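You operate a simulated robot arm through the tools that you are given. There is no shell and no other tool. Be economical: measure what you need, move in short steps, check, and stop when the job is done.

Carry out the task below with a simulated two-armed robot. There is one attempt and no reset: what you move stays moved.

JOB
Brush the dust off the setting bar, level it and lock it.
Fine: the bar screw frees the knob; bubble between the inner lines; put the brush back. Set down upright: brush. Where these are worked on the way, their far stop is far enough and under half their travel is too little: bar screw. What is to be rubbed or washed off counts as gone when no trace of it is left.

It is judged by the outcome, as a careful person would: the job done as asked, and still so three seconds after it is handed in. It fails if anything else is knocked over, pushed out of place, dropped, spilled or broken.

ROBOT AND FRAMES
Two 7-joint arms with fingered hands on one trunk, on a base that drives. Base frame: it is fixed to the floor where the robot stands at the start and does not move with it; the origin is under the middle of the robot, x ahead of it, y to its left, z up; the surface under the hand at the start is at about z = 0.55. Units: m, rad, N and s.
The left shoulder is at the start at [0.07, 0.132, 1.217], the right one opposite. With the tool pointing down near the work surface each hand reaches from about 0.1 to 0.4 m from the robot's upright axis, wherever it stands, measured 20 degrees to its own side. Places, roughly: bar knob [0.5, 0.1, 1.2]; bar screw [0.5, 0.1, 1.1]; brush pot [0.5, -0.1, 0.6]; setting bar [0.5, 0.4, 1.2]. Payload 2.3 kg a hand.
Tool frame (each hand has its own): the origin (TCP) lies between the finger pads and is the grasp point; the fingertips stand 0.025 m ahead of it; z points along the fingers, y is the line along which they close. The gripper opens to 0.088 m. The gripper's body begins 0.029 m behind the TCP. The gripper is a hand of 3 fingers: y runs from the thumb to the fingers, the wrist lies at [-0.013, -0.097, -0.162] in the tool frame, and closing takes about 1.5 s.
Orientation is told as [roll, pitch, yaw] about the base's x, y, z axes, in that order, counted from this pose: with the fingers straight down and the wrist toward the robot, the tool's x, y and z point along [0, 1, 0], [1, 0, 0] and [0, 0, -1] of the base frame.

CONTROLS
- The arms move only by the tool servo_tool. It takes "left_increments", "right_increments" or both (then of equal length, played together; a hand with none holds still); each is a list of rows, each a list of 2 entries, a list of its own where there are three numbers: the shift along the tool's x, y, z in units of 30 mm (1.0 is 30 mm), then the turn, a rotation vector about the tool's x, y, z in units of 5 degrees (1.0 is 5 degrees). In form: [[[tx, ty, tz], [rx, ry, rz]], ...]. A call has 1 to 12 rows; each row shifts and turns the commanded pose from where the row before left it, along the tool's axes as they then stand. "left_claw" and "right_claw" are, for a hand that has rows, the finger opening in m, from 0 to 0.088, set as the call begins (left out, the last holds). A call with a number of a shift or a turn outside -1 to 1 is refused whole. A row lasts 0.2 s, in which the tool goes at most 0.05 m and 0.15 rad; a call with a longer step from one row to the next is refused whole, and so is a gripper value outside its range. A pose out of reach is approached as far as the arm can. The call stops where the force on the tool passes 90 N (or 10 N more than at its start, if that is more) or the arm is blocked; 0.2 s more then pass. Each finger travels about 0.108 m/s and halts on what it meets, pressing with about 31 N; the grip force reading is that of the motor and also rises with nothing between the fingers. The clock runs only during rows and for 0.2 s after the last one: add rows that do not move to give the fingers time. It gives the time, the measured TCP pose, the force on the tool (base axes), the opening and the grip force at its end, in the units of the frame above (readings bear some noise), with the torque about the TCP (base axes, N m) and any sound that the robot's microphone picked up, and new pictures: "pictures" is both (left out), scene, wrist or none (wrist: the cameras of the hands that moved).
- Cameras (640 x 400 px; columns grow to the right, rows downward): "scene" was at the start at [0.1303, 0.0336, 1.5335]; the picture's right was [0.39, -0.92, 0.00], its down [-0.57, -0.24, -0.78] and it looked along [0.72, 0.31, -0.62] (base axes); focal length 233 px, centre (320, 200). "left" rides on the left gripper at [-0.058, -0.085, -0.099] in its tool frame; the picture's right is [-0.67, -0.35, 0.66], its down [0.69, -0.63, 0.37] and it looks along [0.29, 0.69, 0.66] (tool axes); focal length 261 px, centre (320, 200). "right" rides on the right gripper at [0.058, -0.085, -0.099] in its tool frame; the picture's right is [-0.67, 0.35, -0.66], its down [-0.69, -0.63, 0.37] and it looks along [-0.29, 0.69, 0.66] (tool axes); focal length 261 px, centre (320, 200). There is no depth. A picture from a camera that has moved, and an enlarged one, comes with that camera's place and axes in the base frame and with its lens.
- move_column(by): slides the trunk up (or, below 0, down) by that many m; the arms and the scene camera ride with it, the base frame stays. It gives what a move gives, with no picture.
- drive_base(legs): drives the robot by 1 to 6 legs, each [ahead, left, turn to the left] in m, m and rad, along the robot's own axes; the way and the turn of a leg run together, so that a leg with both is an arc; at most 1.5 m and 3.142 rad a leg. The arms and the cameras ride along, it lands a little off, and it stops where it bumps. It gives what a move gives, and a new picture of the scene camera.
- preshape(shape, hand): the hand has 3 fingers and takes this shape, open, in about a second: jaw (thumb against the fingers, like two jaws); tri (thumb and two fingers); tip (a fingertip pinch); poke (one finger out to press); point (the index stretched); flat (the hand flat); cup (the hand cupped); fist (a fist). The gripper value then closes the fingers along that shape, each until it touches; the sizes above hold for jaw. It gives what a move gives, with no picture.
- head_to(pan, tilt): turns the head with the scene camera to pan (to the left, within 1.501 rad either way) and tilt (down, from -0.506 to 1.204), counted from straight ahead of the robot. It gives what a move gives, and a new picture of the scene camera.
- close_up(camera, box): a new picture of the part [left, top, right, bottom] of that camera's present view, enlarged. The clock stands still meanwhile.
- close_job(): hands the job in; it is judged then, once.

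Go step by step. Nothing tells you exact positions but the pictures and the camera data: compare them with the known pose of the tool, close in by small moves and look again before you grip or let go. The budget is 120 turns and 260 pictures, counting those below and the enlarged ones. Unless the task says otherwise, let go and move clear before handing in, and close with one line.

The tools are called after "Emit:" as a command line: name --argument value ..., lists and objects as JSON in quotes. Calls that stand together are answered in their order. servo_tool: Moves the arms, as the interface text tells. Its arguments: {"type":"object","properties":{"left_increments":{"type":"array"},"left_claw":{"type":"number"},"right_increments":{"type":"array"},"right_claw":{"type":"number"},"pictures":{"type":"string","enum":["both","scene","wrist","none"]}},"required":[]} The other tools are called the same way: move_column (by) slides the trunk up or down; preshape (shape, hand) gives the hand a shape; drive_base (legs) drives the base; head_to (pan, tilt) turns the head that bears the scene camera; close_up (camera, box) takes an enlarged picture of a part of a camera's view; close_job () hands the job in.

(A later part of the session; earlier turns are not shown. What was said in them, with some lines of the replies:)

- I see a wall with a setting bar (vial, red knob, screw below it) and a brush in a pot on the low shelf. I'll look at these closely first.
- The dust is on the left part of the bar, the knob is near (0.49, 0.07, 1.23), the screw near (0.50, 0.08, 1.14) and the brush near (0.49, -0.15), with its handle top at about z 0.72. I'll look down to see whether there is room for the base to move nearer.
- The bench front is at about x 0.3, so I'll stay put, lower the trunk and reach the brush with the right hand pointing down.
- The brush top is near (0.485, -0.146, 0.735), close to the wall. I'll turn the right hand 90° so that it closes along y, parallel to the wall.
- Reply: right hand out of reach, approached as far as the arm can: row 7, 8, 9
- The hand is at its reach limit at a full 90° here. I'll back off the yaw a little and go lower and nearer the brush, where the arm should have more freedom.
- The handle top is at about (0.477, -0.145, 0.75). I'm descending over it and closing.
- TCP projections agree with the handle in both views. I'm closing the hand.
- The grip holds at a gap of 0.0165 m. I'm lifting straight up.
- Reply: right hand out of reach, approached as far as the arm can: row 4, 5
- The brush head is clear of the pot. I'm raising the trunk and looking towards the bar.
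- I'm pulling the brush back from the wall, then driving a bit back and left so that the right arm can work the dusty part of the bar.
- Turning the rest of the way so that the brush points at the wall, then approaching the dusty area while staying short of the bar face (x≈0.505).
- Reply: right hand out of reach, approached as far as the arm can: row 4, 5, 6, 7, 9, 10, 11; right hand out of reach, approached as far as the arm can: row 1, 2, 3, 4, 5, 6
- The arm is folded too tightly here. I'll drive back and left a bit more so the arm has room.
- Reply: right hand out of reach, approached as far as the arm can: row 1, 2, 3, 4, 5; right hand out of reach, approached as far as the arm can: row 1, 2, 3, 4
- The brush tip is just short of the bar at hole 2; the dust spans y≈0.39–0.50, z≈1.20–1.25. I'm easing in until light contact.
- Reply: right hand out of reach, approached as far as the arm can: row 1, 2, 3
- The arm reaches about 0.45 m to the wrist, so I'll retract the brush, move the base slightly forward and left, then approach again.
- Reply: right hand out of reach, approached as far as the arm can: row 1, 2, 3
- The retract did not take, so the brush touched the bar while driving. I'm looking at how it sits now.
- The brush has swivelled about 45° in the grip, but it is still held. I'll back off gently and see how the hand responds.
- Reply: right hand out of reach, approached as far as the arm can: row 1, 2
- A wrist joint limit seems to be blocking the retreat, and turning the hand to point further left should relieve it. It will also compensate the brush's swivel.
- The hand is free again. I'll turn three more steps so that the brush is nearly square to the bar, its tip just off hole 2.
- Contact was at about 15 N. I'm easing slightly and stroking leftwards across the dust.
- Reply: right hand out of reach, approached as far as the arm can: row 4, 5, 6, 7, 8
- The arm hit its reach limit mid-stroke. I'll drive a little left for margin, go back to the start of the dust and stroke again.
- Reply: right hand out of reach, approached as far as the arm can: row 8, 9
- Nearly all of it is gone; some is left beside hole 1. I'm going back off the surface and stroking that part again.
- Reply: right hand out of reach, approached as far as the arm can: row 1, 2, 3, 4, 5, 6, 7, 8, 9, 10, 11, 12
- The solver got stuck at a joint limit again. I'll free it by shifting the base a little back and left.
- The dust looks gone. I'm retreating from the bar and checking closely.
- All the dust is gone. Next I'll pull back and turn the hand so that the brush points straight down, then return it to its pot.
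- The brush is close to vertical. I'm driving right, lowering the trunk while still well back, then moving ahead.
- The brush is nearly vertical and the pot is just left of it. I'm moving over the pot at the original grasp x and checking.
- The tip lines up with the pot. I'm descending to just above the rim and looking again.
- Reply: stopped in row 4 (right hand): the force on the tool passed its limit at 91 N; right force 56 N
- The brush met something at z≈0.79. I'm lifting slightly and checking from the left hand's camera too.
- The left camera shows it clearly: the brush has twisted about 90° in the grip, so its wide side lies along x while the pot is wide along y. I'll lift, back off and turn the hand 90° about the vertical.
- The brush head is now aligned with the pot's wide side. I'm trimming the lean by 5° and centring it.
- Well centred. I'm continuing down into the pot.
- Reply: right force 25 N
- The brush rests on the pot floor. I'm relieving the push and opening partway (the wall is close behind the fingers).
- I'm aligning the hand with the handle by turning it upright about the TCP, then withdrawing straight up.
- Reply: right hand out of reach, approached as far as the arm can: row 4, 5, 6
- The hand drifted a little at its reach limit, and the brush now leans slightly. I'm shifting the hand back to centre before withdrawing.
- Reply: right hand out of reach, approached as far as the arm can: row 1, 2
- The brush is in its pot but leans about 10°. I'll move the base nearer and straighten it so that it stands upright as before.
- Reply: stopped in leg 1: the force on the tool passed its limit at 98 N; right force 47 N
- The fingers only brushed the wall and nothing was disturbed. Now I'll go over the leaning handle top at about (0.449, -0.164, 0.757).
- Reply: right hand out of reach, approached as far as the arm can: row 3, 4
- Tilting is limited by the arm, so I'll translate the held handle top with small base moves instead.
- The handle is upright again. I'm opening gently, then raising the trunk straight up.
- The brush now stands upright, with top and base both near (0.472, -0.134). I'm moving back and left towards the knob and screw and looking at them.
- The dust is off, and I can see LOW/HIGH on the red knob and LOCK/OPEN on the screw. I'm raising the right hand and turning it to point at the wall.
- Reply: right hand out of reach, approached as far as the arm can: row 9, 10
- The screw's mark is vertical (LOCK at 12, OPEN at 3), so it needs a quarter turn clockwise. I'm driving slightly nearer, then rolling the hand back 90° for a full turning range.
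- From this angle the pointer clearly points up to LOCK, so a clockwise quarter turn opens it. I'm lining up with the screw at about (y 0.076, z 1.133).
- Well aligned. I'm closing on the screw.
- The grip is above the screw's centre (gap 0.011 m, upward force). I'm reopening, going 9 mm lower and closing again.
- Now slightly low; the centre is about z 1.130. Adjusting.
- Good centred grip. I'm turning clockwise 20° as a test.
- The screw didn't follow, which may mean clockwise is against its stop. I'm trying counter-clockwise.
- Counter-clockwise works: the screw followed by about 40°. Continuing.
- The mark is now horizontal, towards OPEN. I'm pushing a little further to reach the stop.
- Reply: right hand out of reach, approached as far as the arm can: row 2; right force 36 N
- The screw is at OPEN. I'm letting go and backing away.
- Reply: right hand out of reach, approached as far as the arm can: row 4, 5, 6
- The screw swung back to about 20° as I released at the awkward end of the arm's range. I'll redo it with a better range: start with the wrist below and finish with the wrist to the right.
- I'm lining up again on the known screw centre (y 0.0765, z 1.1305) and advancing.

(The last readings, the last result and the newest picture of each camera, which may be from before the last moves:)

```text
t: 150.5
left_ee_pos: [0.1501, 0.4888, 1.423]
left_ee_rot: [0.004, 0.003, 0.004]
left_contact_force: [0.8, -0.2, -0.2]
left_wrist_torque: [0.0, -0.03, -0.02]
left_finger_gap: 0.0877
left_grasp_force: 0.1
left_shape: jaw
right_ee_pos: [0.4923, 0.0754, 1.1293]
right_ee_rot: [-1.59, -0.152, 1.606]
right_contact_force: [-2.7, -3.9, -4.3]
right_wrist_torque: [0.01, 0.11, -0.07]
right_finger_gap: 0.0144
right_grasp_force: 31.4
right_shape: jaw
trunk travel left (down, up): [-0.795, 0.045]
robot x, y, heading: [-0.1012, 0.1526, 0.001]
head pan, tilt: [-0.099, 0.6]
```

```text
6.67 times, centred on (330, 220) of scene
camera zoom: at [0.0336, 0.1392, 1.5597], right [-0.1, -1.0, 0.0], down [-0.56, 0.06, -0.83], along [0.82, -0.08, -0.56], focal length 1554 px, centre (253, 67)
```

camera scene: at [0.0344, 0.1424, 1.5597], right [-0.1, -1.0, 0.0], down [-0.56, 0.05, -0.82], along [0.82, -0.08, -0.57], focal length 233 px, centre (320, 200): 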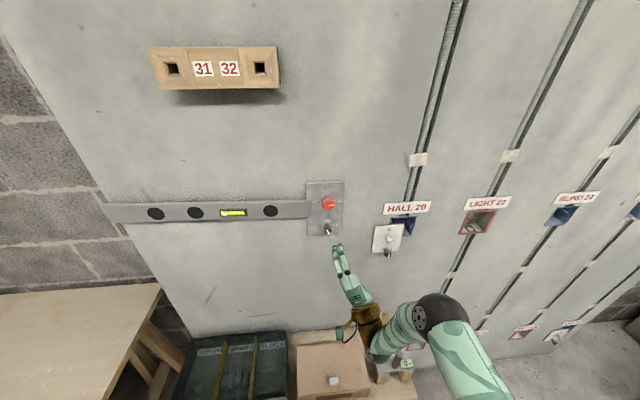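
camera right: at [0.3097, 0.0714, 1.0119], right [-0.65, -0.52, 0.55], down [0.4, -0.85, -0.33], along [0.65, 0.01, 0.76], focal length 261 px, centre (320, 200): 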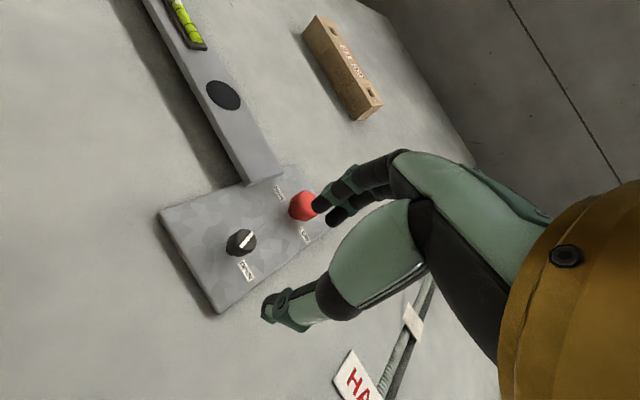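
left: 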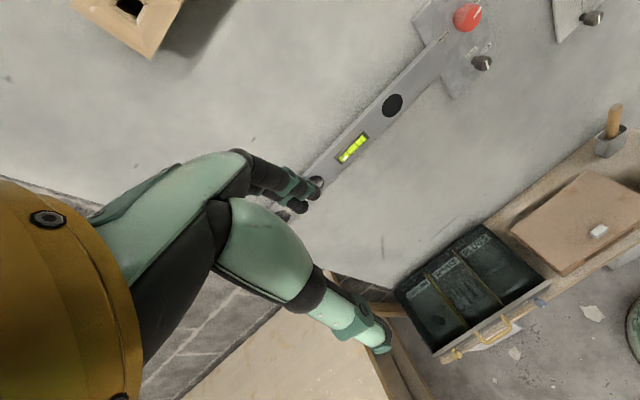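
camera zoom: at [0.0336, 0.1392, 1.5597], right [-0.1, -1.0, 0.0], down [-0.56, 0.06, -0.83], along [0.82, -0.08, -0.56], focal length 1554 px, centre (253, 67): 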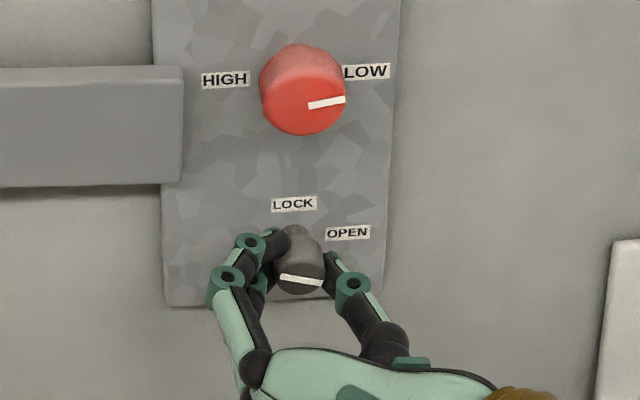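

It follows well (about 80°). Continuing to the stop.

Emit:
servo_tool --right_increments '[[[0, 0, 0], [0, 0, -1]], [[0, 0, 0], [0, 0, -1]], [[0, 0, 0], [0, 0, -1]], [[0, 0, 0], [0, 0, -1]], [[0, 0, 0], [0, 0, -1]], [[0, 0, 0], [0, 0, -1]], [[0, 0, 0], [0, 0, -1]], [[0, 0, 0], [0, 0, 0]]]' --pictures "none"

Emit:
close_up --camera "scene" --box '[300, 190, 360, 250]'

```text
t: 152.3
left_ee_pos: [0.1494, 0.4891, 1.4213]
left_ee_rot: [0.003, -0.001, 0.004]
left_contact_force: [0.1, -0.2, 0.1]
left_wrist_torque: [-0.01, 0.0, 0.0]
left_finger_gap: 0.0876
left_grasp_force: 0.1
left_shape: jaw
right_ee_pos: [0.4932, 0.076, 1.131]
right_ee_rot: [-1.595, 0.457, 1.592]
right_contact_force: [2.1, -4.7, 5.2]
right_wrist_torque: [0.06, -0.11, -0.1]
right_finger_gap: 0.0135
right_grasp_force: 31.0
right_shape: jaw
trunk travel left (down, up): [-0.795, 0.045]
robot x, y, heading: [-0.1048, 0.1489, 0.008]
head pan, tilt: [-0.099, 0.6]
```

```text
6.67 times, centred on (330, 220) of scene
camera zoom: at [0.0333, 0.1398, 1.5598], right [-0.1, -1.0, 0.0], down [-0.56, 0.06, -0.83], along [0.82, -0.08, -0.56], focal length 1554 px, centre (253, 67)
```

zoom: 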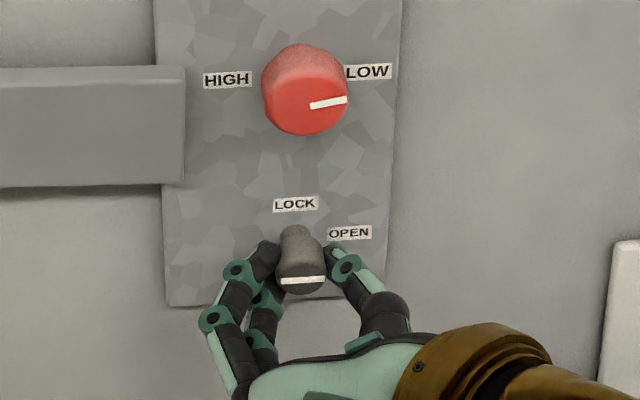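

It has reached its stop at OPEN (the hand now slips). I'm releasing and backing straight off.

Emit:
servo_tool --right_increments '[[[0, 0, 0], [0, 0, 0]], [[0, 0, 0], [0, 0, 0]], [[0, 0, 0], [0, 0, 0]]]' --right_claw 0.06 --pictures "none"

Emit:
servo_tool --right_increments '[[[0, 0, -0.6], [0, 0, 0]], [[0, 0, -0.7], [0, 0, 0]], [[0, 0, -0.7], [0, 0, 0]]]' --pictures "none"

Emit:
close_up --camera "scene" --box '[300, 190, 360, 250]'

```text
t: 153.1
left_ee_pos: [0.1496, 0.4917, 1.4207]
left_ee_rot: [0.001, 0.003, 0.004]
left_contact_force: [0.0, 0.8, 0.0]
left_wrist_torque: [0.0, 0.0, 0.01]
left_finger_gap: 0.0877
left_grasp_force: 0.0
left_shape: jaw
right_ee_pos: [0.4938, 0.0786, 1.1312]
right_ee_rot: [-1.591, 0.458, 1.594]
right_contact_force: [0.0, 0.1, -0.2]
right_wrist_torque: [0.04, 0.01, -0.01]
right_finger_gap: 0.0595
right_grasp_force: 0.0
right_shape: jaw
trunk travel left (down, up): [-0.795, 0.045]
robot x, y, heading: [-0.105, 0.1489, 0.003]
head pan, tilt: [-0.099, 0.6]
```

```text
t: 153.9
left_ee_pos: [0.1499, 0.4897, 1.4211]
left_ee_rot: [0.002, 0.001, 0.002]
left_contact_force: [0.6, 0.1, 0.4]
left_wrist_torque: [-0.02, 0.02, -0.03]
left_finger_gap: 0.0873
left_grasp_force: 0.1
left_shape: jaw
right_ee_pos: [0.4325, 0.0762, 1.1299]
right_ee_rot: [-1.591, 0.458, 1.593]
right_contact_force: [0.8, -0.2, 0.0]
right_wrist_torque: [0.02, 0.0, 0.01]
right_finger_gap: 0.0593
right_grasp_force: 0.0
right_shape: jaw
trunk travel left (down, up): [-0.795, 0.045]
robot x, y, heading: [-0.1005, 0.1493, 0.006]
head pan, tilt: [-0.099, 0.6]
```

```text
6.67 times, centred on (330, 220) of scene
camera zoom: at [0.0336, 0.142, 1.5597], right [-0.1, -1.0, 0.0], down [-0.56, 0.05, -0.83], along [0.82, -0.08, -0.56], focal length 1554 px, centre (253, 67)
```

zoom: 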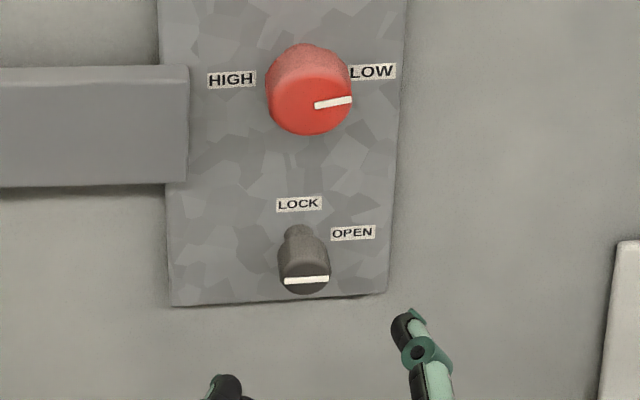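

The screw is open. Next is the knob, estimated at (y 0.077, z 1.221). I'm moving up to it while rolling the hand back to the start of its range.

Emit:
servo_tool --right_increments '[[[-0.68, -0.34, -0.3], [0, 0, 0]], [[-0.68, -0.34, -0.3], [0, 0, 0]], [[-0.68, -0.34, 0], [0, 0, 0]], [[-0.68, -0.34, 0], [0, 0, 0]], [[0, 0, 0], [0, 0, 1]], [[0, 0, 0], [0, 0, 1]], [[0, 0, 0], [0, 0, 1]], [[0, 0, 0], [0, 0, 1]], [[0, 0, 0], [0, 0, 1]], [[0, 0, 0], [0, 0, 1]], [[0, 0, 0], [0, 0, 1]], [[0, 0, 0], [0, 0, 1]]]' --right_claw 0.07 --pictures "none"

Emit:
servo_tool --right_increments '[[[0, 0, 0], [0, 0, 1]], [[0, 0, 0], [0, 0, 1]], [[0, 0, 0], [0, 0, 1]], [[0, 0, 0], [0, 0, 1]], [[0, 0, 0], [0, 0, 1]], [[0, 0, 0], [0, 0, 1]], [[0, 0, 0], [0, 0, 1]], [[0, 0, 0], [0, 0, 1]], [[0, 0, 0], [0, 0, 1]], [[0, 0, 0], [0, 0, 1]]]'

```text
t: 156.5
left_ee_pos: [0.1508, 0.4911, 1.4199]
left_ee_rot: [0.002, 0.001, 0.003]
left_contact_force: [-0.7, 0.2, -0.5]
left_wrist_torque: [0.04, 0.02, 0.0]
left_finger_gap: 0.0875
left_grasp_force: 0.0
left_shape: jaw
right_ee_pos: [0.4138, 0.0749, 1.2204]
right_ee_rot: [-1.591, -0.24, 1.608]
right_contact_force: [-0.6, 0.4, 0.6]
right_wrist_torque: [-0.02, 0.0, -0.01]
right_finger_gap: 0.0696
right_grasp_force: 0.1
right_shape: jaw
trunk travel left (down, up): [-0.795, 0.045]
robot x, y, heading: [-0.1118, 0.1507, 0.003]
head pan, tilt: [-0.099, 0.6]
```

```text
t: 158.7
left_ee_pos: [0.1505, 0.4916, 1.421]
left_ee_rot: [0.001, 0.002, 0.004]
left_contact_force: [-0.5, 0.1, -0.1]
left_wrist_torque: [0.03, -0.03, 0.03]
left_finger_gap: 0.0876
left_grasp_force: 0.1
left_shape: jaw
right_ee_pos: [0.4143, 0.0744, 1.22]
right_ee_rot: [-1.614, -1.114, 1.644]
right_contact_force: [0.3, -0.1, -1.0]
right_wrist_torque: [0.0, 0.04, -0.02]
right_finger_gap: 0.0698
right_grasp_force: 0.2
right_shape: jaw
trunk travel left (down, up): [-0.795, 0.045]
robot x, y, heading: [-0.1059, 0.1558, 0.006]
head pan, tilt: [-0.099, 0.6]
camera scene: at [0.0344, 0.1424, 1.5597], right [-0.1, -1.0, 0.0], down [-0.56, 0.05, -0.82], along [0.82, -0.08, -0.57], focal length 233 px, centre (320, 200)
camera right: at [0.3172, 0.0867, 1.1155], right [-0.65, -0.47, 0.6], down [0.4, -0.88, -0.25], along [0.64, 0.07, 0.76], focal length 261 px, centre (320, 200)
```

scene: 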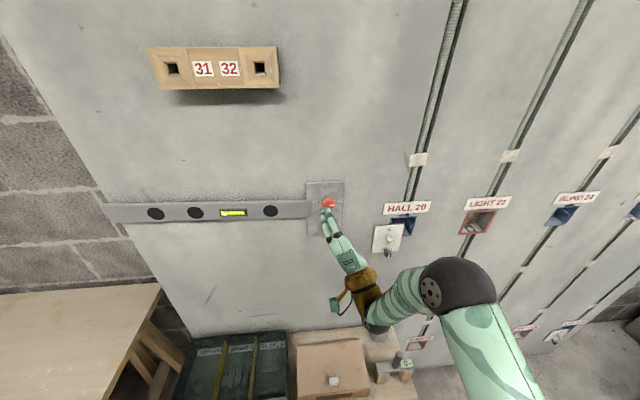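
right: 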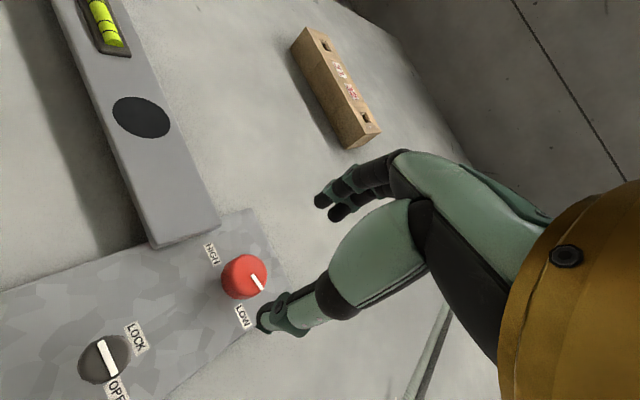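

Emit:
servo_tool --right_increments '[[[0.07, -0.13, 0.6], [0, 0, 0]], [[0, 0, 0.7], [0, 0, 0]], [[0, 0, 0.6], [0, 0, 0]], [[0, 0, 0.5], [0, 0, 0]], [[0, 0, 0], [0, 0, 0]]]' --pictures "none"

Emit:
close_up --camera "right" --box '[220, 160, 400, 340]'

Emit:
close_up --camera "scene" --box '[290, 170, 370, 250]'

```text
t: 159.9
left_ee_pos: [0.1509, 0.4925, 1.4206]
left_ee_rot: [0.001, 0.002, 0.005]
left_contact_force: [-0.2, -0.1, -0.5]
left_wrist_torque: [0.01, 0.02, -0.02]
left_finger_gap: 0.0879
left_grasp_force: 0.1
left_shape: jaw
right_ee_pos: [0.4851, 0.078, 1.217]
right_ee_rot: [-1.612, -1.112, 1.639]
right_contact_force: [-0.4, 0.0, 0.0]
right_wrist_torque: [0.03, -0.02, 0.0]
right_finger_gap: 0.0695
right_grasp_force: 0.1
right_shape: jaw
trunk travel left (down, up): [-0.795, 0.045]
robot x, y, heading: [-0.1098, 0.1462, 0.007]
head pan, tilt: [-0.099, 0.6]
```

```text
2.22 times, centred on (310, 250) of right
camera zoom: at [0.3881, 0.0891, 1.1123], right [-0.65, -0.47, 0.6], down [0.4, -0.88, -0.25], along [0.64, 0.07, 0.76], focal length 579 px, centre (342, 89)
```

zoom: 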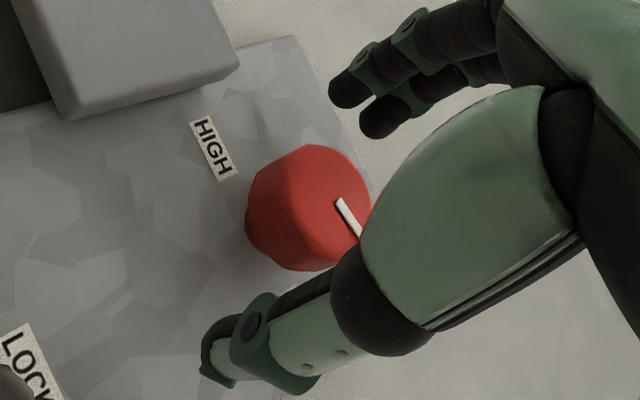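

```text
5.00 times, centred on (330, 210) of scene
camera zoom: at [0.0343, 0.1423, 1.5597], right [-0.1, -1.0, 0.0], down [-0.56, 0.05, -0.82], along [0.82, -0.08, -0.57], focal length 1166 px, centre (270, 150)
```

zoom: 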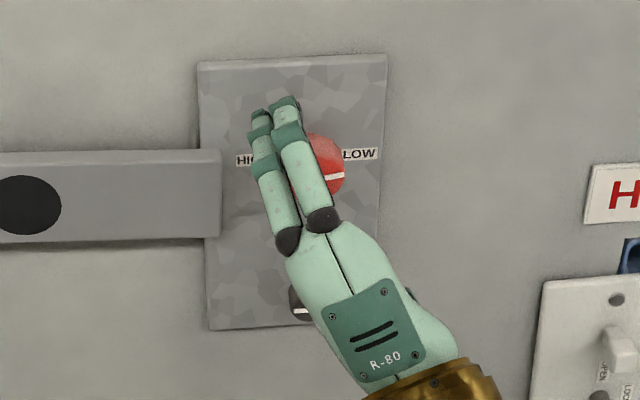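

Emit:
servo_tool --right_increments '[[[0, 0, 0], [0, 0, 0]], [[0, 0, 0], [0, 0, 0]], [[0, 0, 0], [0, 0, 0]], [[0, 0, 0], [0, 0, 0]], [[0, 0, 0], [0, 0, 0]], [[0, 0, 0], [0, 0, 0]]]' --right_claw 0.0 --pictures "none"

Emit:
close_up --camera "right" --box '[220, 160, 400, 340]'

```text
t: 161.3
left_ee_pos: [0.1512, 0.4914, 1.4214]
left_ee_rot: [0.001, 0.002, 0.005]
left_contact_force: [0.0, -0.7, -0.6]
left_wrist_torque: [-0.01, 0.0, -0.01]
left_finger_gap: 0.0876
left_grasp_force: 0.1
left_shape: jaw
right_ee_pos: [0.4849, 0.0774, 1.2164]
right_ee_rot: [-1.613, -1.11, 1.638]
right_contact_force: [0.4, 0.6, -1.1]
right_wrist_torque: [-0.01, 0.03, 0.04]
right_finger_gap: 0.0243
right_grasp_force: 30.6
right_shape: jaw
trunk travel left (down, up): [-0.795, 0.045]
robot x, y, heading: [-0.1068, 0.1534, 0.001]
head pan, tilt: [-0.099, 0.6]
```

```text
2.22 times, centred on (310, 250) of right
camera zoom: at [0.3882, 0.0891, 1.1123], right [-0.65, -0.47, 0.6], down [0.4, -0.88, -0.25], along [0.64, 0.07, 0.76], focal length 579 px, centre (342, 89)
```

zoom: 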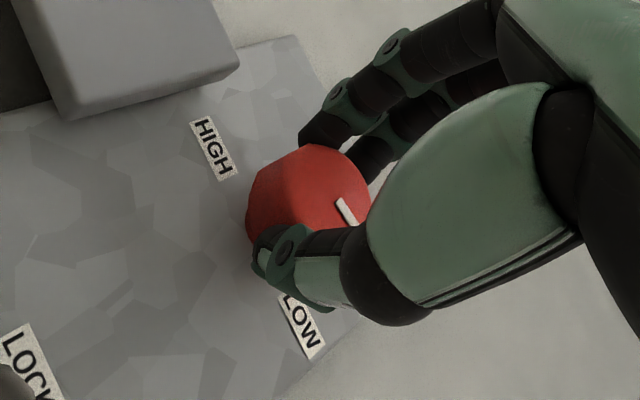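

Good grip with balanced forces. I'm turning counter-clockwise 30° and checking the bubble.

Emit:
servo_tool --right_increments '[[[0, 0, 0], [0, 0, -1]], [[0, 0, 0], [0, 0, -1]], [[0, 0, 0], [0, 0, -1]], [[0, 0, 0], [0, 0, -1]], [[0, 0, 0], [0, 0, -1]], [[0, 0, 0], [0, 0, -1]], [[0, 0, 0], [0, 0, 0]]]' --pictures "none"

Emit:
close_up --camera "scene" --box '[200, 180, 360, 250]'

Emit:
close_up --camera "right" --box '[220, 160, 400, 340]'

```text
t: 162.9
left_ee_pos: [0.1497, 0.4893, 1.4208]
left_ee_rot: [0.001, 0.003, 0.004]
left_contact_force: [0.0, 0.1, -0.9]
left_wrist_torque: [0.0, 0.05, 0.02]
left_finger_gap: 0.0876
left_grasp_force: 0.0
left_shape: jaw
right_ee_pos: [0.4851, 0.0768, 1.2169]
right_ee_rot: [-1.594, -0.589, 1.614]
right_contact_force: [-1.7, -2.6, -1.9]
right_wrist_torque: [0.06, 0.07, -0.06]
right_finger_gap: 0.0238
right_grasp_force: 30.9
right_shape: jaw
trunk travel left (down, up): [-0.795, 0.045]
robot x, y, heading: [-0.1059, 0.1518, 0.007]
head pan, tilt: [-0.099, 0.6]
```

```text
4.00 times, centred on (280, 215) of scene
camera zoom: at [0.0335, 0.1407, 1.5597], right [-0.1, -1.0, 0.0], down [-0.56, 0.06, -0.83], along [0.82, -0.08, -0.56], focal length 933 px, centre (480, 140)
```

zoom: 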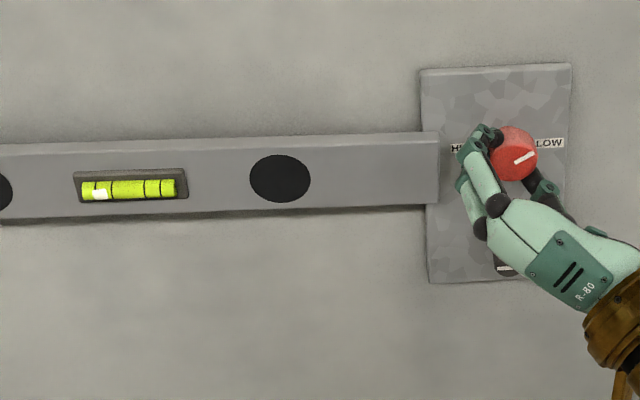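

```text
2.22 times, centred on (310, 250) of right
camera zoom: at [0.39, 0.0346, 1.1191], right [-0.67, -0.1, 0.74], down [0.39, -0.89, 0.23], along [0.64, 0.44, 0.64], focal length 579 px, centre (342, 89)
```

zoom: 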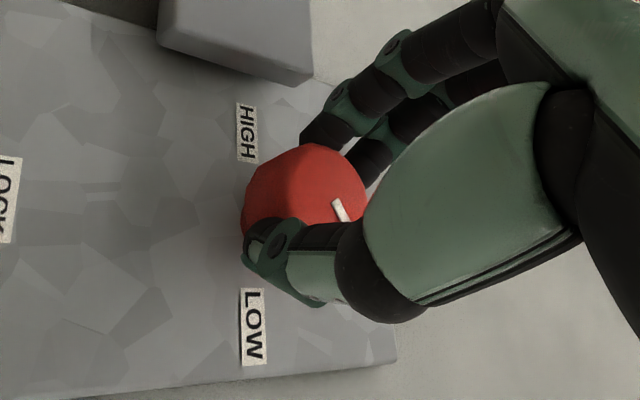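

The knob turns and the bubble starts moving right. Continuing.

Emit:
servo_tool --right_increments '[[[0, 0, 0], [0, 0, -1]], [[0, 0, 0], [0, 0, -1]], [[0, 0, 0], [0, 0, -1]], [[0, 0, 0], [0, 0, -1]], [[0, 0, 0], [0, 0, -1]], [[0, 0, 0], [0, 0, -1]], [[0, 0, 0], [0, 0, -1]], [[0, 0, 0], [0, 0, -1]], [[0, 0, 0], [0, 0, 0]]]' --pictures "none"

Emit:
close_up --camera "scene" --box '[200, 180, 360, 250]'

```text
t: 164.9
left_ee_pos: [0.1503, 0.488, 1.4212]
left_ee_rot: [0.005, 0.0, 0.004]
left_contact_force: [0.6, -0.6, 0.0]
left_wrist_torque: [0.03, -0.01, 0.0]
left_finger_gap: 0.0876
left_grasp_force: 0.0
left_shape: jaw
right_ee_pos: [0.4854, 0.0744, 1.2173]
right_ee_rot: [-1.591, 0.112, 1.599]
right_contact_force: [-0.8, -4.3, 1.5]
right_wrist_torque: [0.07, -0.01, -0.11]
right_finger_gap: 0.0233
right_grasp_force: 31.6
right_shape: jaw
trunk travel left (down, up): [-0.795, 0.045]
robot x, y, heading: [-0.1067, 0.1504, 0.004]
head pan, tilt: [-0.099, 0.6]
```

```text
4.00 times, centred on (280, 215) of scene
camera zoom: at [0.0332, 0.1391, 1.5598], right [-0.1, -1.0, 0.0], down [-0.56, 0.06, -0.83], along [0.82, -0.08, -0.56], focal length 933 px, centre (480, 140)
```

zoom: 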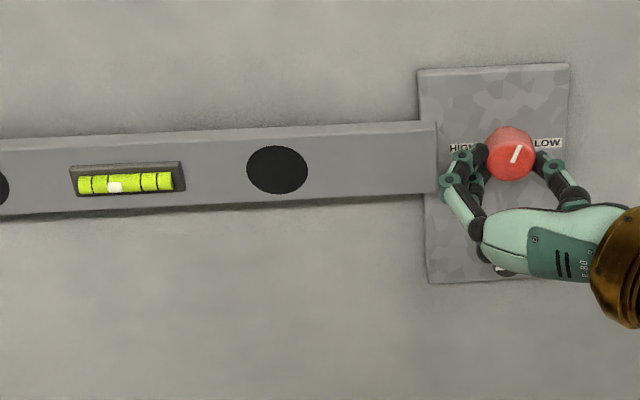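

The bubble is almost between the inner lines. About 20° more.

Emit:
servo_tool --right_increments '[[[0, 0, 0], [0, 0, -1]], [[0, 0, 0], [0, 0, -1]], [[0, 0, 0], [0, 0, -1]], [[0, 0, 0], [0, 0, -1]], [[0, 0, 0], [0, 0, 0]], [[0, 0, 0], [0, 0, 0]]]' --pictures "none"

Emit:
close_up --camera "scene" --box '[200, 190, 264, 240]'

```text
t: 166.3
left_ee_pos: [0.1497, 0.4889, 1.4215]
left_ee_rot: [0.003, 0.001, 0.003]
left_contact_force: [-0.6, -0.2, 0.1]
left_wrist_torque: [0.01, 0.0, 0.02]
left_finger_gap: 0.0878
left_grasp_force: 0.0
left_shape: jaw
right_ee_pos: [0.4863, 0.075, 1.2168]
right_ee_rot: [-1.592, 0.457, 1.592]
right_contact_force: [-1.2, -4.5, 1.4]
right_wrist_torque: [0.03, -0.03, -0.16]
right_finger_gap: 0.0236
right_grasp_force: 31.4
right_shape: jaw
trunk travel left (down, up): [-0.795, 0.045]
robot x, y, heading: [-0.104, 0.1511, 0.007]
head pan, tilt: [-0.099, 0.6]
```

```text
8.00 times, centred on (232, 215) of scene
camera zoom: at [0.033, 0.1392, 1.5598], right [-0.1, -1.0, 0.0], down [-0.56, 0.06, -0.83], along [0.82, -0.08, -0.56], focal length 1865 px, centre (1024, 80)
```

zoom: 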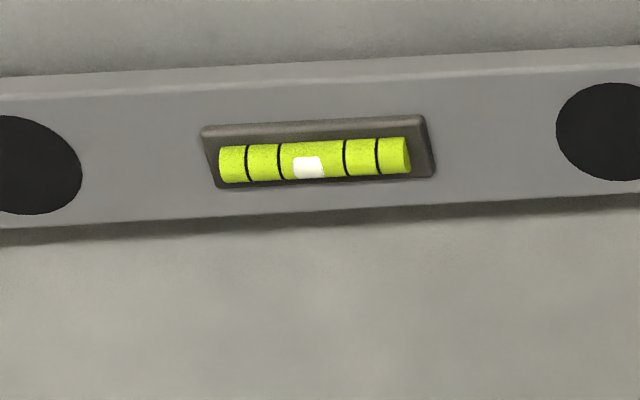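

The bubble is centred between the inner lines. I'm releasing the knob and backing off.

Emit:
servo_tool --right_increments '[[[0, 0, 0], [0, 0, 0]], [[0, 0, 0], [0, 0, 0]], [[0, 0, 0], [0, 0, 0]]]' --right_claw 0.07 --pictures "none"

Emit:
servo_tool --right_increments '[[[0, 0, -0.6], [0, 0, 0]], [[0, 0, -0.7], [0, 0, 0]], [[0, 0, -0.8], [0, 0, 0]], [[0, 0, 0], [0, 0, 0]]]' --pictures "none"

Emit:
close_up --camera "scene" --box '[200, 190, 264, 240]'

Emit:
close_up --camera "scene" --box '[290, 170, 370, 250]'

```text
t: 167.1
left_ee_pos: [0.1499, 0.4904, 1.4203]
left_ee_rot: [0.001, 0.002, 0.003]
left_contact_force: [-0.1, 0.1, 0.0]
left_wrist_torque: [-0.03, -0.01, 0.0]
left_finger_gap: 0.0877
left_grasp_force: 0.0
left_shape: jaw
right_ee_pos: [0.4864, 0.0775, 1.2169]
right_ee_rot: [-1.59, 0.457, 1.594]
right_contact_force: [0.3, 0.5, 0.3]
right_wrist_torque: [0.01, 0.02, 0.06]
right_finger_gap: 0.0697
right_grasp_force: 0.0
right_shape: jaw
trunk travel left (down, up): [-0.795, 0.045]
robot x, y, heading: [-0.1064, 0.1492, 0.005]
head pan, tilt: [-0.099, 0.6]
```

```text
t: 168.1
left_ee_pos: [0.1496, 0.4911, 1.4219]
left_ee_rot: [0.002, 0.002, 0.005]
left_contact_force: [-0.3, -0.5, -0.4]
left_wrist_torque: [0.01, 0.01, -0.04]
left_finger_gap: 0.0876
left_grasp_force: 0.0
left_shape: jaw
right_ee_pos: [0.4263, 0.0667, 1.2161]
right_ee_rot: [-1.587, 0.436, 1.575]
right_contact_force: [0.3, 0.1, -0.3]
right_wrist_torque: [0.02, 0.01, 0.0]
right_finger_gap: 0.0701
right_grasp_force: 0.1
right_shape: jaw
trunk travel left (down, up): [-0.795, 0.045]
robot x, y, heading: [-0.1077, 0.151, 0.004]
head pan, tilt: [-0.099, 0.6]
```

```text
8.00 times, centred on (232, 215) of scene
camera zoom: at [0.0344, 0.1427, 1.5597], right [-0.1, -1.0, 0.0], down [-0.56, 0.05, -0.82], along [0.82, -0.08, -0.57], focal length 1865 px, centre (1024, 80)
```

zoom: 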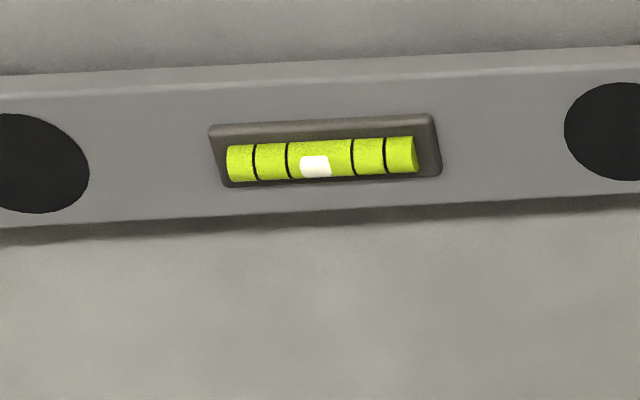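

```text
5.00 times, centred on (330, 210) of scene
camera zoom: at [0.0344, 0.1427, 1.5597], right [-0.1, -1.0, 0.0], down [-0.56, 0.05, -0.82], along [0.82, -0.08, -0.57], focal length 1166 px, centre (270, 150)
```

zoom: 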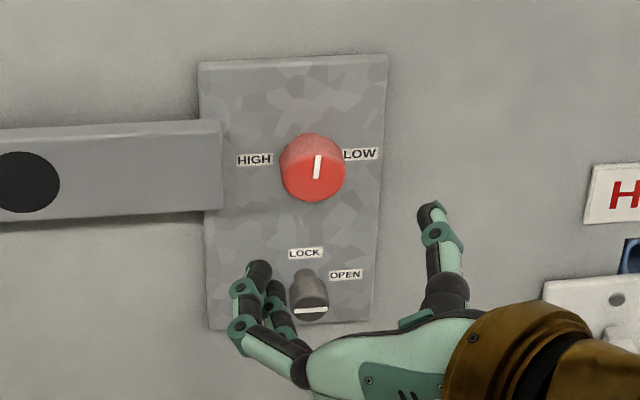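

The bubble is centred and stays so after release. Now for locking: I'm going down to the screw with the hand at the start of a clockwise quarter turn.

Emit:
servo_tool --right_increments '[[[0.61, 0.37, 0], [0, 0, 0]], [[0.61, 0.37, 0], [0, 0, 0]], [[0.61, 0.37, 0], [0, 0, 0]], [[0.61, 0.37, 0], [0, 0, 0]], [[0, 0, 0], [0, 0, 0]]]' --right_claw 0.05 --pictures "wrist"

```text
t: 169.3
left_ee_pos: [0.1507, 0.4907, 1.421]
left_ee_rot: [0.001, 0.002, 0.003]
left_contact_force: [0.7, 0.0, 1.0]
left_wrist_torque: [0.01, -0.01, 0.01]
left_finger_gap: 0.0877
left_grasp_force: 0.1
left_shape: jaw
right_ee_pos: [0.4247, 0.0833, 1.1302]
right_ee_rot: [-1.591, 0.46, 1.594]
right_contact_force: [0.2, 0.0, 0.7]
right_wrist_torque: [0.03, 0.0, -0.01]
right_finger_gap: 0.0504
right_grasp_force: 0.1
right_shape: jaw
trunk travel left (down, up): [-0.795, 0.045]
robot x, y, heading: [-0.1076, 0.1497, 0.005]
head pan, tilt: [-0.099, 0.6]
camera right: at [0.3303, -0.022, 1.1128], right [-0.68, 0.59, 0.43], down [0.36, -0.25, 0.9], along [0.64, 0.77, -0.04], focal length 261 px, centre (320, 200)
```

right: 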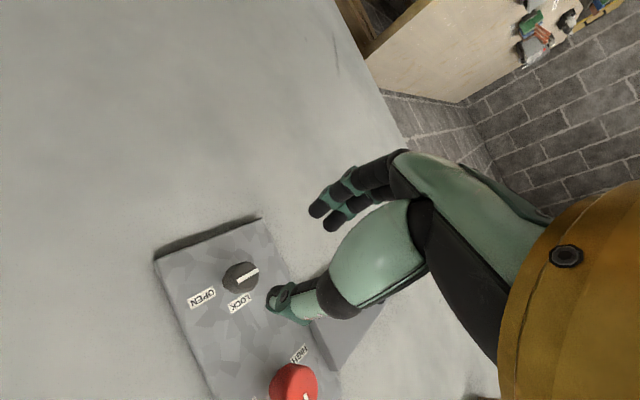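

Emit:
servo_tool --right_increments '[[[0.14, -0.23, 0.6], [0, 0, 0]], [[0, 0, 0.7], [0, 0, 0]], [[0, 0, 0.6], [0, 0, 0]], [[0, 0, 0.35], [0, 0, 0]], [[0, 0, 0], [0, 0, 0]]]' --pictures "none"

Emit:
servo_tool --right_increments '[[[0, 0, 0], [0, 0, 0]], [[0, 0, 0], [0, 0, 0]], [[0, 0, 0], [0, 0, 0]], [[0, 0, 0], [0, 0, 0]], [[0, 0, 0], [0, 0, 0]]]' --right_claw 0.0 --pictures "none"

Emit:
close_up --camera "right" --box '[220, 160, 400, 340]'

```text
t: 170.5
left_ee_pos: [0.1519, 0.4924, 1.4198]
left_ee_rot: [0.004, 0.001, 0.003]
left_contact_force: [-0.9, -0.3, 0.4]
left_wrist_torque: [-0.01, 0.0, 0.05]
left_finger_gap: 0.0876
left_grasp_force: 0.2
left_shape: jaw
right_ee_pos: [0.4928, 0.0765, 1.1314]
right_ee_rot: [-1.591, 0.46, 1.593]
right_contact_force: [-0.7, -0.3, -0.2]
right_wrist_torque: [-0.01, 0.01, 0.01]
right_finger_gap: 0.0505
right_grasp_force: 0.1
right_shape: jaw
trunk travel left (down, up): [-0.795, 0.045]
robot x, y, heading: [-0.1038, 0.1504, 0.005]
head pan, tilt: [-0.099, 0.6]
```

```text
t: 171.7
left_ee_pos: [0.1509, 0.4913, 1.4211]
left_ee_rot: [0.002, 0.001, 0.002]
left_contact_force: [0.4, -0.7, -0.3]
left_wrist_torque: [-0.03, 0.01, 0.01]
left_finger_gap: 0.0875
left_grasp_force: 0.0
left_shape: jaw
right_ee_pos: [0.493, 0.0782, 1.1308]
right_ee_rot: [-1.593, 0.458, 1.594]
right_contact_force: [1.7, -1.1, 2.3]
right_wrist_torque: [-0.01, -0.04, -0.01]
right_finger_gap: 0.0132
right_grasp_force: 31.2
right_shape: jaw
trunk travel left (down, up): [-0.795, 0.045]
robot x, y, heading: [-0.1033, 0.1524, 0.004]
head pan, tilt: [-0.099, 0.6]
```

```text
2.22 times, centred on (310, 250) of right
camera zoom: at [0.3978, -0.0274, 1.1137], right [-0.68, 0.59, 0.43], down [0.36, -0.25, 0.9], along [0.64, 0.77, -0.04], focal length 579 px, centre (342, 89)
```

zoom: 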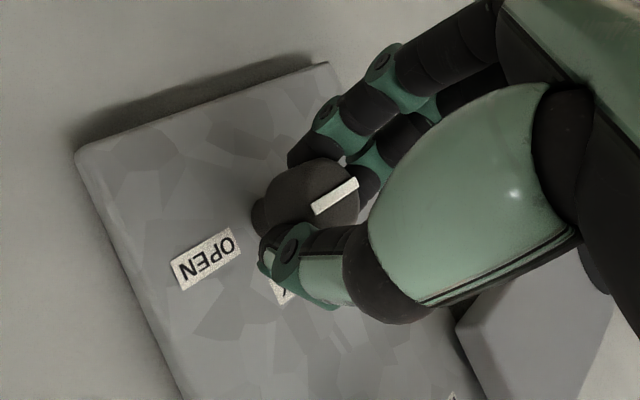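

Gripped well. I'm turning clockwise to LOCK.

Emit:
servo_tool --right_increments '[[[0, 0, 0], [0, 0, 1]], [[0, 0, 0], [0, 0, 1]], [[0, 0, 0], [0, 0, 1]], [[0, 0, 0], [0, 0, 1]], [[0, 0, 0], [0, 0, 1]], [[0, 0, 0], [0, 0, 1]], [[0, 0, 0], [0, 0, 1]], [[0, 0, 0], [0, 0, 1]], [[0, 0, 0], [0, 0, 1]], [[0, 0, 0], [0, 0, 1]], [[0, 0, 0], [0, 0, 1]], [[0, 0, 0], [0, 0, 1]]]' --pictures "none"

Emit:
servo_tool --right_increments '[[[0, 0, 0], [0, 0, 1]], [[0, 0, 0], [0, 0, 1]], [[0, 0, 0], [0, 0, 1]], [[0, 0, 0], [0, 0, 1]], [[0, 0, 0], [0, 0, 1]], [[0, 0, 0], [0, 0, 1]], [[0, 0, 0], [0, 0, 1]], [[0, 0, 0], [0, 0, 1]], [[0, 0, 0], [0, 0, 0]]]' --pictures "none"

Emit:
close_up --camera "right" --box '[220, 160, 400, 340]'

Emit:
close_up --camera "scene" --box '[300, 190, 360, 250]'

```text
t: 174.3
left_ee_pos: [0.1513, 0.4924, 1.4203]
left_ee_rot: [0.001, 0.001, 0.003]
left_contact_force: [0.4, 0.7, -0.3]
left_wrist_torque: [0.0, -0.03, 0.0]
left_finger_gap: 0.0877
left_grasp_force: 0.1
left_shape: jaw
right_ee_pos: [0.4931, 0.0771, 1.1315]
right_ee_rot: [-1.594, -0.59, 1.617]
right_contact_force: [5.2, 1.1, 4.0]
right_wrist_torque: [0.01, -0.11, 0.07]
right_finger_gap: 0.0128
right_grasp_force: 30.5
right_shape: jaw
trunk travel left (down, up): [-0.795, 0.045]
robot x, y, heading: [-0.1059, 0.1527, 0.009]
head pan, tilt: [-0.099, 0.6]
```

```text
t: 176.3
left_ee_pos: [0.1519, 0.4935, 1.4197]
left_ee_rot: [0.0, 0.002, 0.004]
left_contact_force: [-0.4, 0.0, -0.2]
left_wrist_torque: [-0.03, 0.0, -0.02]
left_finger_gap: 0.0877
left_grasp_force: 0.1
left_shape: jaw
right_ee_pos: [0.4937, 0.0788, 1.1319]
right_ee_rot: [-1.637, -1.284, 1.667]
right_contact_force: [5.2, 2.7, 6.9]
right_wrist_torque: [-0.03, -0.24, 0.07]
right_finger_gap: 0.0126
right_grasp_force: 31.1
right_shape: jaw
trunk travel left (down, up): [-0.795, 0.045]
robot x, y, heading: [-0.1074, 0.1519, 0.003]
head pan, tilt: [-0.099, 0.6]
```

```text
2.22 times, centred on (310, 250) of right
camera zoom: at [0.3951, 0.1072, 1.0309], right [-0.65, -0.57, 0.51], down [0.4, -0.82, -0.41], along [0.65, -0.06, 0.76], focal length 579 px, centre (342, 89)
```

zoom: 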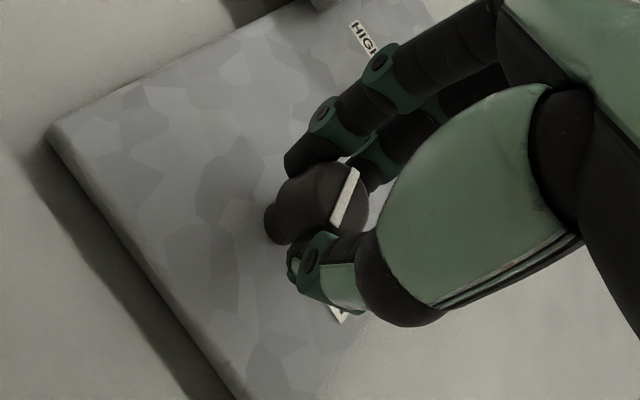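

```text
6.67 times, centred on (330, 220) of scene
camera zoom: at [0.035, 0.1443, 1.5597], right [-0.1, -1.0, 0.0], down [-0.56, 0.05, -0.82], along [0.82, -0.08, -0.57], focal length 1554 px, centre (253, 67)
```

zoom: 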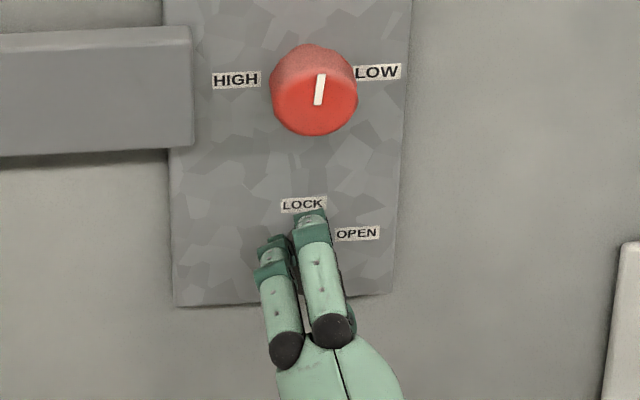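

Close to LOCK with perhaps 15–20° left. Turning a bit further.

Emit:
servo_tool --right_increments '[[[0, 0, 0], [0, 0, 1]], [[0, 0, 0], [0, 0, 1]], [[0, 0, 0], [0, 0, 1]], [[0, 0, 0], [0, 0, 1]], [[0, 0, 0], [0, 0, 0]]]' --pictures "none"

Emit:
close_up --camera "right" --box '[220, 160, 400, 340]'

```text
t: 177.5
left_ee_pos: [0.1518, 0.4943, 1.4205]
left_ee_rot: [0.0, 0.001, 0.005]
left_contact_force: [-0.6, -0.1, -0.2]
left_wrist_torque: [0.0, 0.03, -0.01]
left_finger_gap: 0.0878
left_grasp_force: 0.1
left_shape: jaw
right_ee_pos: [0.4925, 0.0782, 1.1308]
right_ee_rot: [1.865, -1.503, -1.834]
right_contact_force: [7.2, 2.6, 11.0]
right_wrist_torque: [-0.06, -0.37, 0.1]
right_finger_gap: 0.012
right_grasp_force: 30.8
right_shape: jaw
trunk travel left (down, up): [-0.795, 0.045]
robot x, y, heading: [-0.1041, 0.1466, 0.007]
head pan, tilt: [-0.099, 0.6]
```

```text
2.22 times, centred on (310, 250) of right
camera zoom: at [0.3936, 0.1386, 1.0477], right [-0.64, -0.71, 0.29], down [0.4, -0.63, -0.67], along [0.66, -0.31, 0.69], focal length 579 px, centre (342, 89)
```

zoom: 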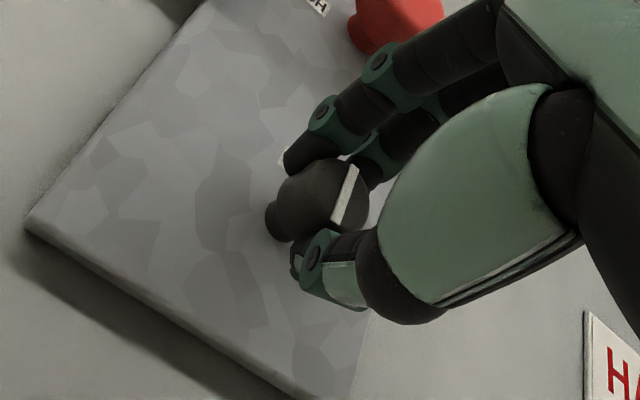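

The mark is vertical again (LOCK). I'm releasing, backing off and checking.

Emit:
servo_tool --right_increments '[[[0, 0, 0], [0, 0, 0]], [[0, 0, 0], [0, 0, 0]], [[0, 0, 0], [0, 0, 0]]]' --right_claw 0.06 --pictures "none"

Emit:
servo_tool --right_increments '[[[0, 0, -0.6], [0, 0, 0]], [[0, 0, -0.8], [0, 0, 0]], [[0, 0, -0.8], [0, 0, 0]], [[0, -0.4, -0.8], [0, 0, 0]]]' --pictures "wrist"

Emit:
close_up --camera "scene" --box '[290, 180, 370, 250]'

Emit:
close_up --camera "scene" --box '[200, 190, 264, 240]'

```text
t: 178.3
left_ee_pos: [0.1513, 0.492, 1.4204]
left_ee_rot: [0.002, 0.001, 0.003]
left_contact_force: [-0.5, -0.4, 0.1]
left_wrist_torque: [0.02, -0.02, -0.02]
left_finger_gap: 0.0875
left_grasp_force: 0.0
left_shape: jaw
right_ee_pos: [0.4918, 0.0782, 1.1311]
right_ee_rot: [1.839, -1.505, -1.808]
right_contact_force: [0.0, -0.2, 0.3]
right_wrist_torque: [0.03, -0.03, 0.0]
right_finger_gap: 0.0594
right_grasp_force: 0.1
right_shape: jaw
trunk travel left (down, up): [-0.795, 0.045]
robot x, y, heading: [-0.1077, 0.1522, 0.004]
head pan, tilt: [-0.099, 0.6]
```

```text
t: 179.3
left_ee_pos: [0.1518, 0.4889, 1.4218]
left_ee_rot: [0.003, 0.002, 0.003]
left_contact_force: [1.3, 0.0, 0.6]
left_wrist_torque: [0.0, -0.01, 0.03]
left_finger_gap: 0.0875
left_grasp_force: 0.0
left_shape: jaw
right_ee_pos: [0.4031, 0.0724, 1.116]
right_ee_rot: [1.848, -1.5, -1.816]
right_contact_force: [0.3, 0.2, 1.4]
right_wrist_torque: [-0.01, -0.03, 0.01]
right_finger_gap: 0.0597
right_grasp_force: 0.0
right_shape: jaw
trunk travel left (down, up): [-0.795, 0.045]
robot x, y, heading: [-0.106, 0.1507, 0.004]
head pan, tilt: [-0.099, 0.6]
camera right: at [0.3036, 0.1326, 1.0329], right [-0.64, -0.71, 0.29], down [0.4, -0.63, -0.67], along [0.66, -0.31, 0.69], focal length 261 px, centre (320, 200)
```

right: 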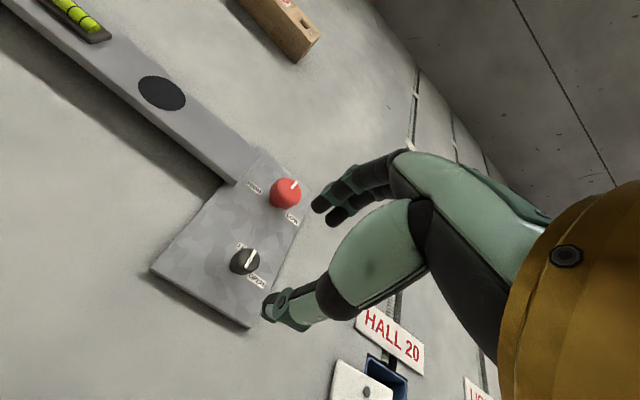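

```text
5.71 times, centred on (330, 215) of scene
camera zoom: at [0.0342, 0.14, 1.5597], right [-0.1, -1.0, 0.0], down [-0.56, 0.06, -0.82], along [0.82, -0.08, -0.57], focal length 1332 px, centre (263, 114)
```

zoom: 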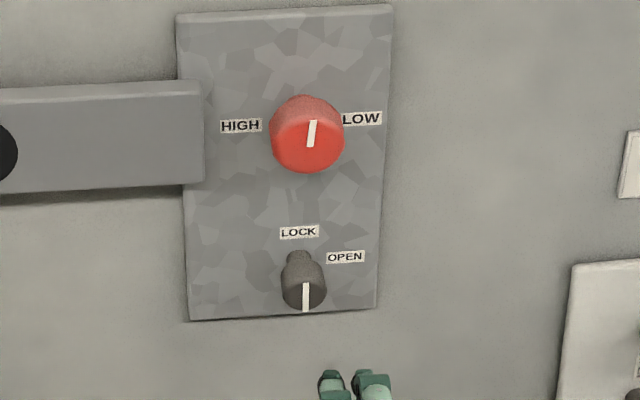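

```text
8.00 times, centred on (232, 215) of scene
camera zoom: at [0.0342, 0.14, 1.5597], right [-0.1, -1.0, 0.0], down [-0.56, 0.06, -0.82], along [0.82, -0.08, -0.57], focal length 1865 px, centre (1024, 80)
```

zoom: 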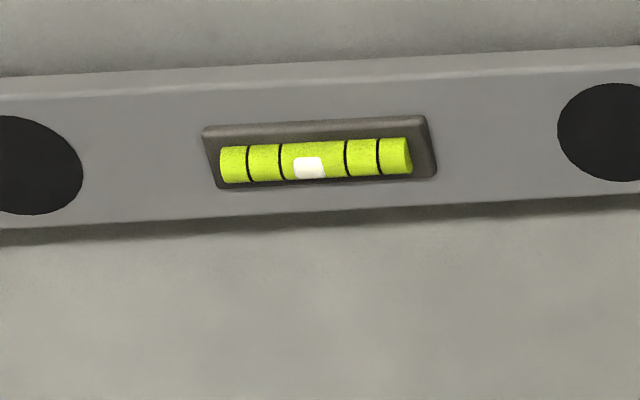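

It is locked with the bubble between the inner lines. One last check that the brush and bench are as they should be.

Emit:
head_to --pan -0.35 --tilt 0.85

Emit:
close_up --camera "scene" --box '[150, 180, 350, 330]'

```text
t: 180.0
left_ee_pos: [0.1503, 0.4902, 1.4213]
left_ee_rot: [0.001, 0.002, 0.003]
left_contact_force: [0.3, 0.1, 0.3]
left_wrist_torque: [0.0, 0.0, 0.03]
left_finger_gap: 0.0878
left_grasp_force: 0.1
left_shape: jaw
right_ee_pos: [0.404, 0.0732, 1.1161]
right_ee_rot: [1.85, -1.504, -1.818]
right_contact_force: [0.1, 0.5, -0.1]
right_wrist_torque: [-0.01, 0.02, 0.02]
right_finger_gap: 0.0596
right_grasp_force: 0.0
right_shape: jaw
trunk travel left (down, up): [-0.795, 0.045]
robot x, y, heading: [-0.1066, 0.1491, 0.006]
head pan, tilt: [-0.351, 0.85]
camera scene: at [0.0199, 0.1237, 1.5388], right [-0.34, -0.94, 0.0], down [-0.71, 0.26, -0.66], along [0.62, -0.22, -0.75], focal length 233 px, centre (320, 200)
```

scene: 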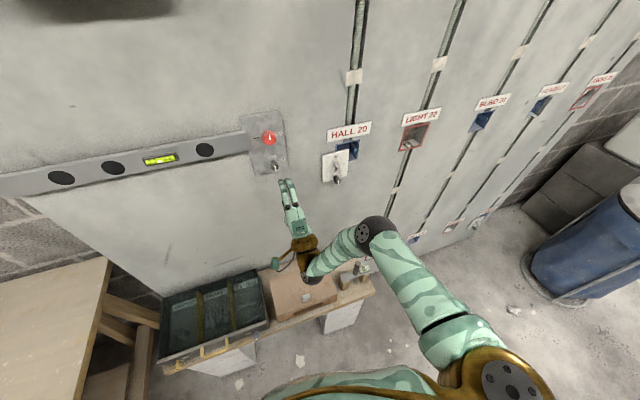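

```text
2.67 times, centred on (250, 255) of scene
camera zoom: at [0.0199, 0.1237, 1.5388], right [-0.34, -0.94, 0.0], down [-0.71, 0.26, -0.66], along [0.62, -0.22, -0.75], focal length 622 px, centre (507, 53)
```

zoom: 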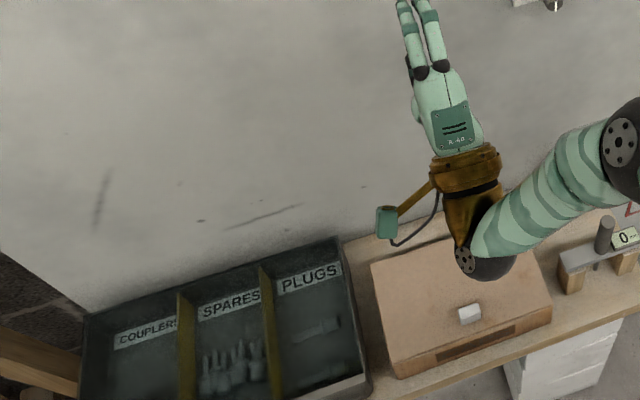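

The arm hides the pot. I'll back the robot away a little to see it.

Emit:
drive_base --legs '[[-0.15, 0.12, 0]]'

Emit:
close_up --camera "scene" --box '[300, 180, 440, 290]'

```text
t: 181.6
left_ee_pos: [0.0072, 0.607, 1.4209]
left_ee_rot: [0.004, 0.004, 0.003]
left_contact_force: [-0.4, -0.1, -0.5]
left_wrist_torque: [0.02, 0.0, -0.04]
left_finger_gap: 0.0876
left_grasp_force: 0.0
left_shape: jaw
right_ee_pos: [0.2576, 0.1906, 1.1155]
right_ee_rot: [1.808, -1.502, -1.778]
right_contact_force: [-0.1, -0.4, -0.6]
right_wrist_torque: [0.01, 0.01, 0.02]
right_finger_gap: 0.0596
right_grasp_force: 0.0
right_shape: jaw
trunk travel left (down, up): [-0.795, 0.045]
robot x, y, heading: [-0.2512, 0.2698, 0.001]
head pan, tilt: [-0.351, 0.85]
camera scene: at [-0.124, 0.2403, 1.5384], right [-0.34, -0.94, 0.0], down [-0.71, 0.26, -0.66], along [0.62, -0.22, -0.75], focal length 233 px, centre (320, 200)
```

scene: 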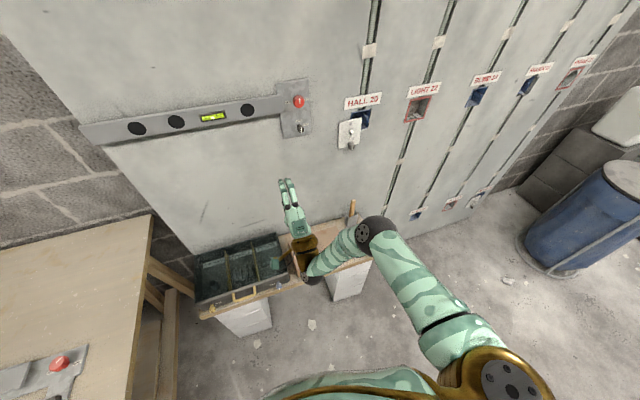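

```text
3.64 times, centred on (370, 235) of scene
camera zoom: at [-0.124, 0.2403, 1.5384], right [-0.34, -0.94, 0.0], down [-0.71, 0.26, -0.66], along [0.62, -0.22, -0.75], focal length 848 px, centre (138, 73)
```

zoom: 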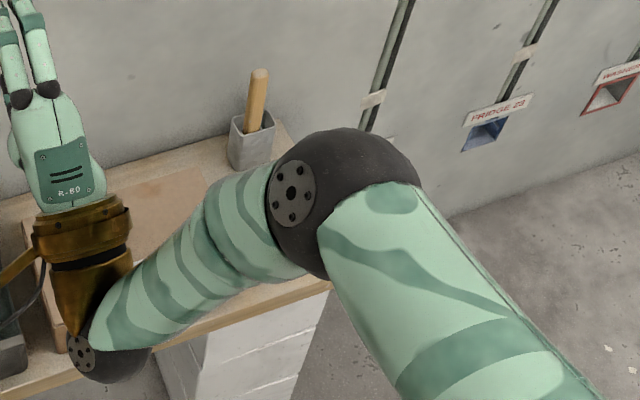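

The brush stands upright in its pot, the bar is clean and level, the screw is locked and the hands are clear, so I'm handing the job in.

Emit:
close_job

```text
The job is handed in.
```

The setting bar is brushed clean and level, with the bubble between the inner lines. The screw is turned back to LOCK, and the brush is standing upright in its pot.
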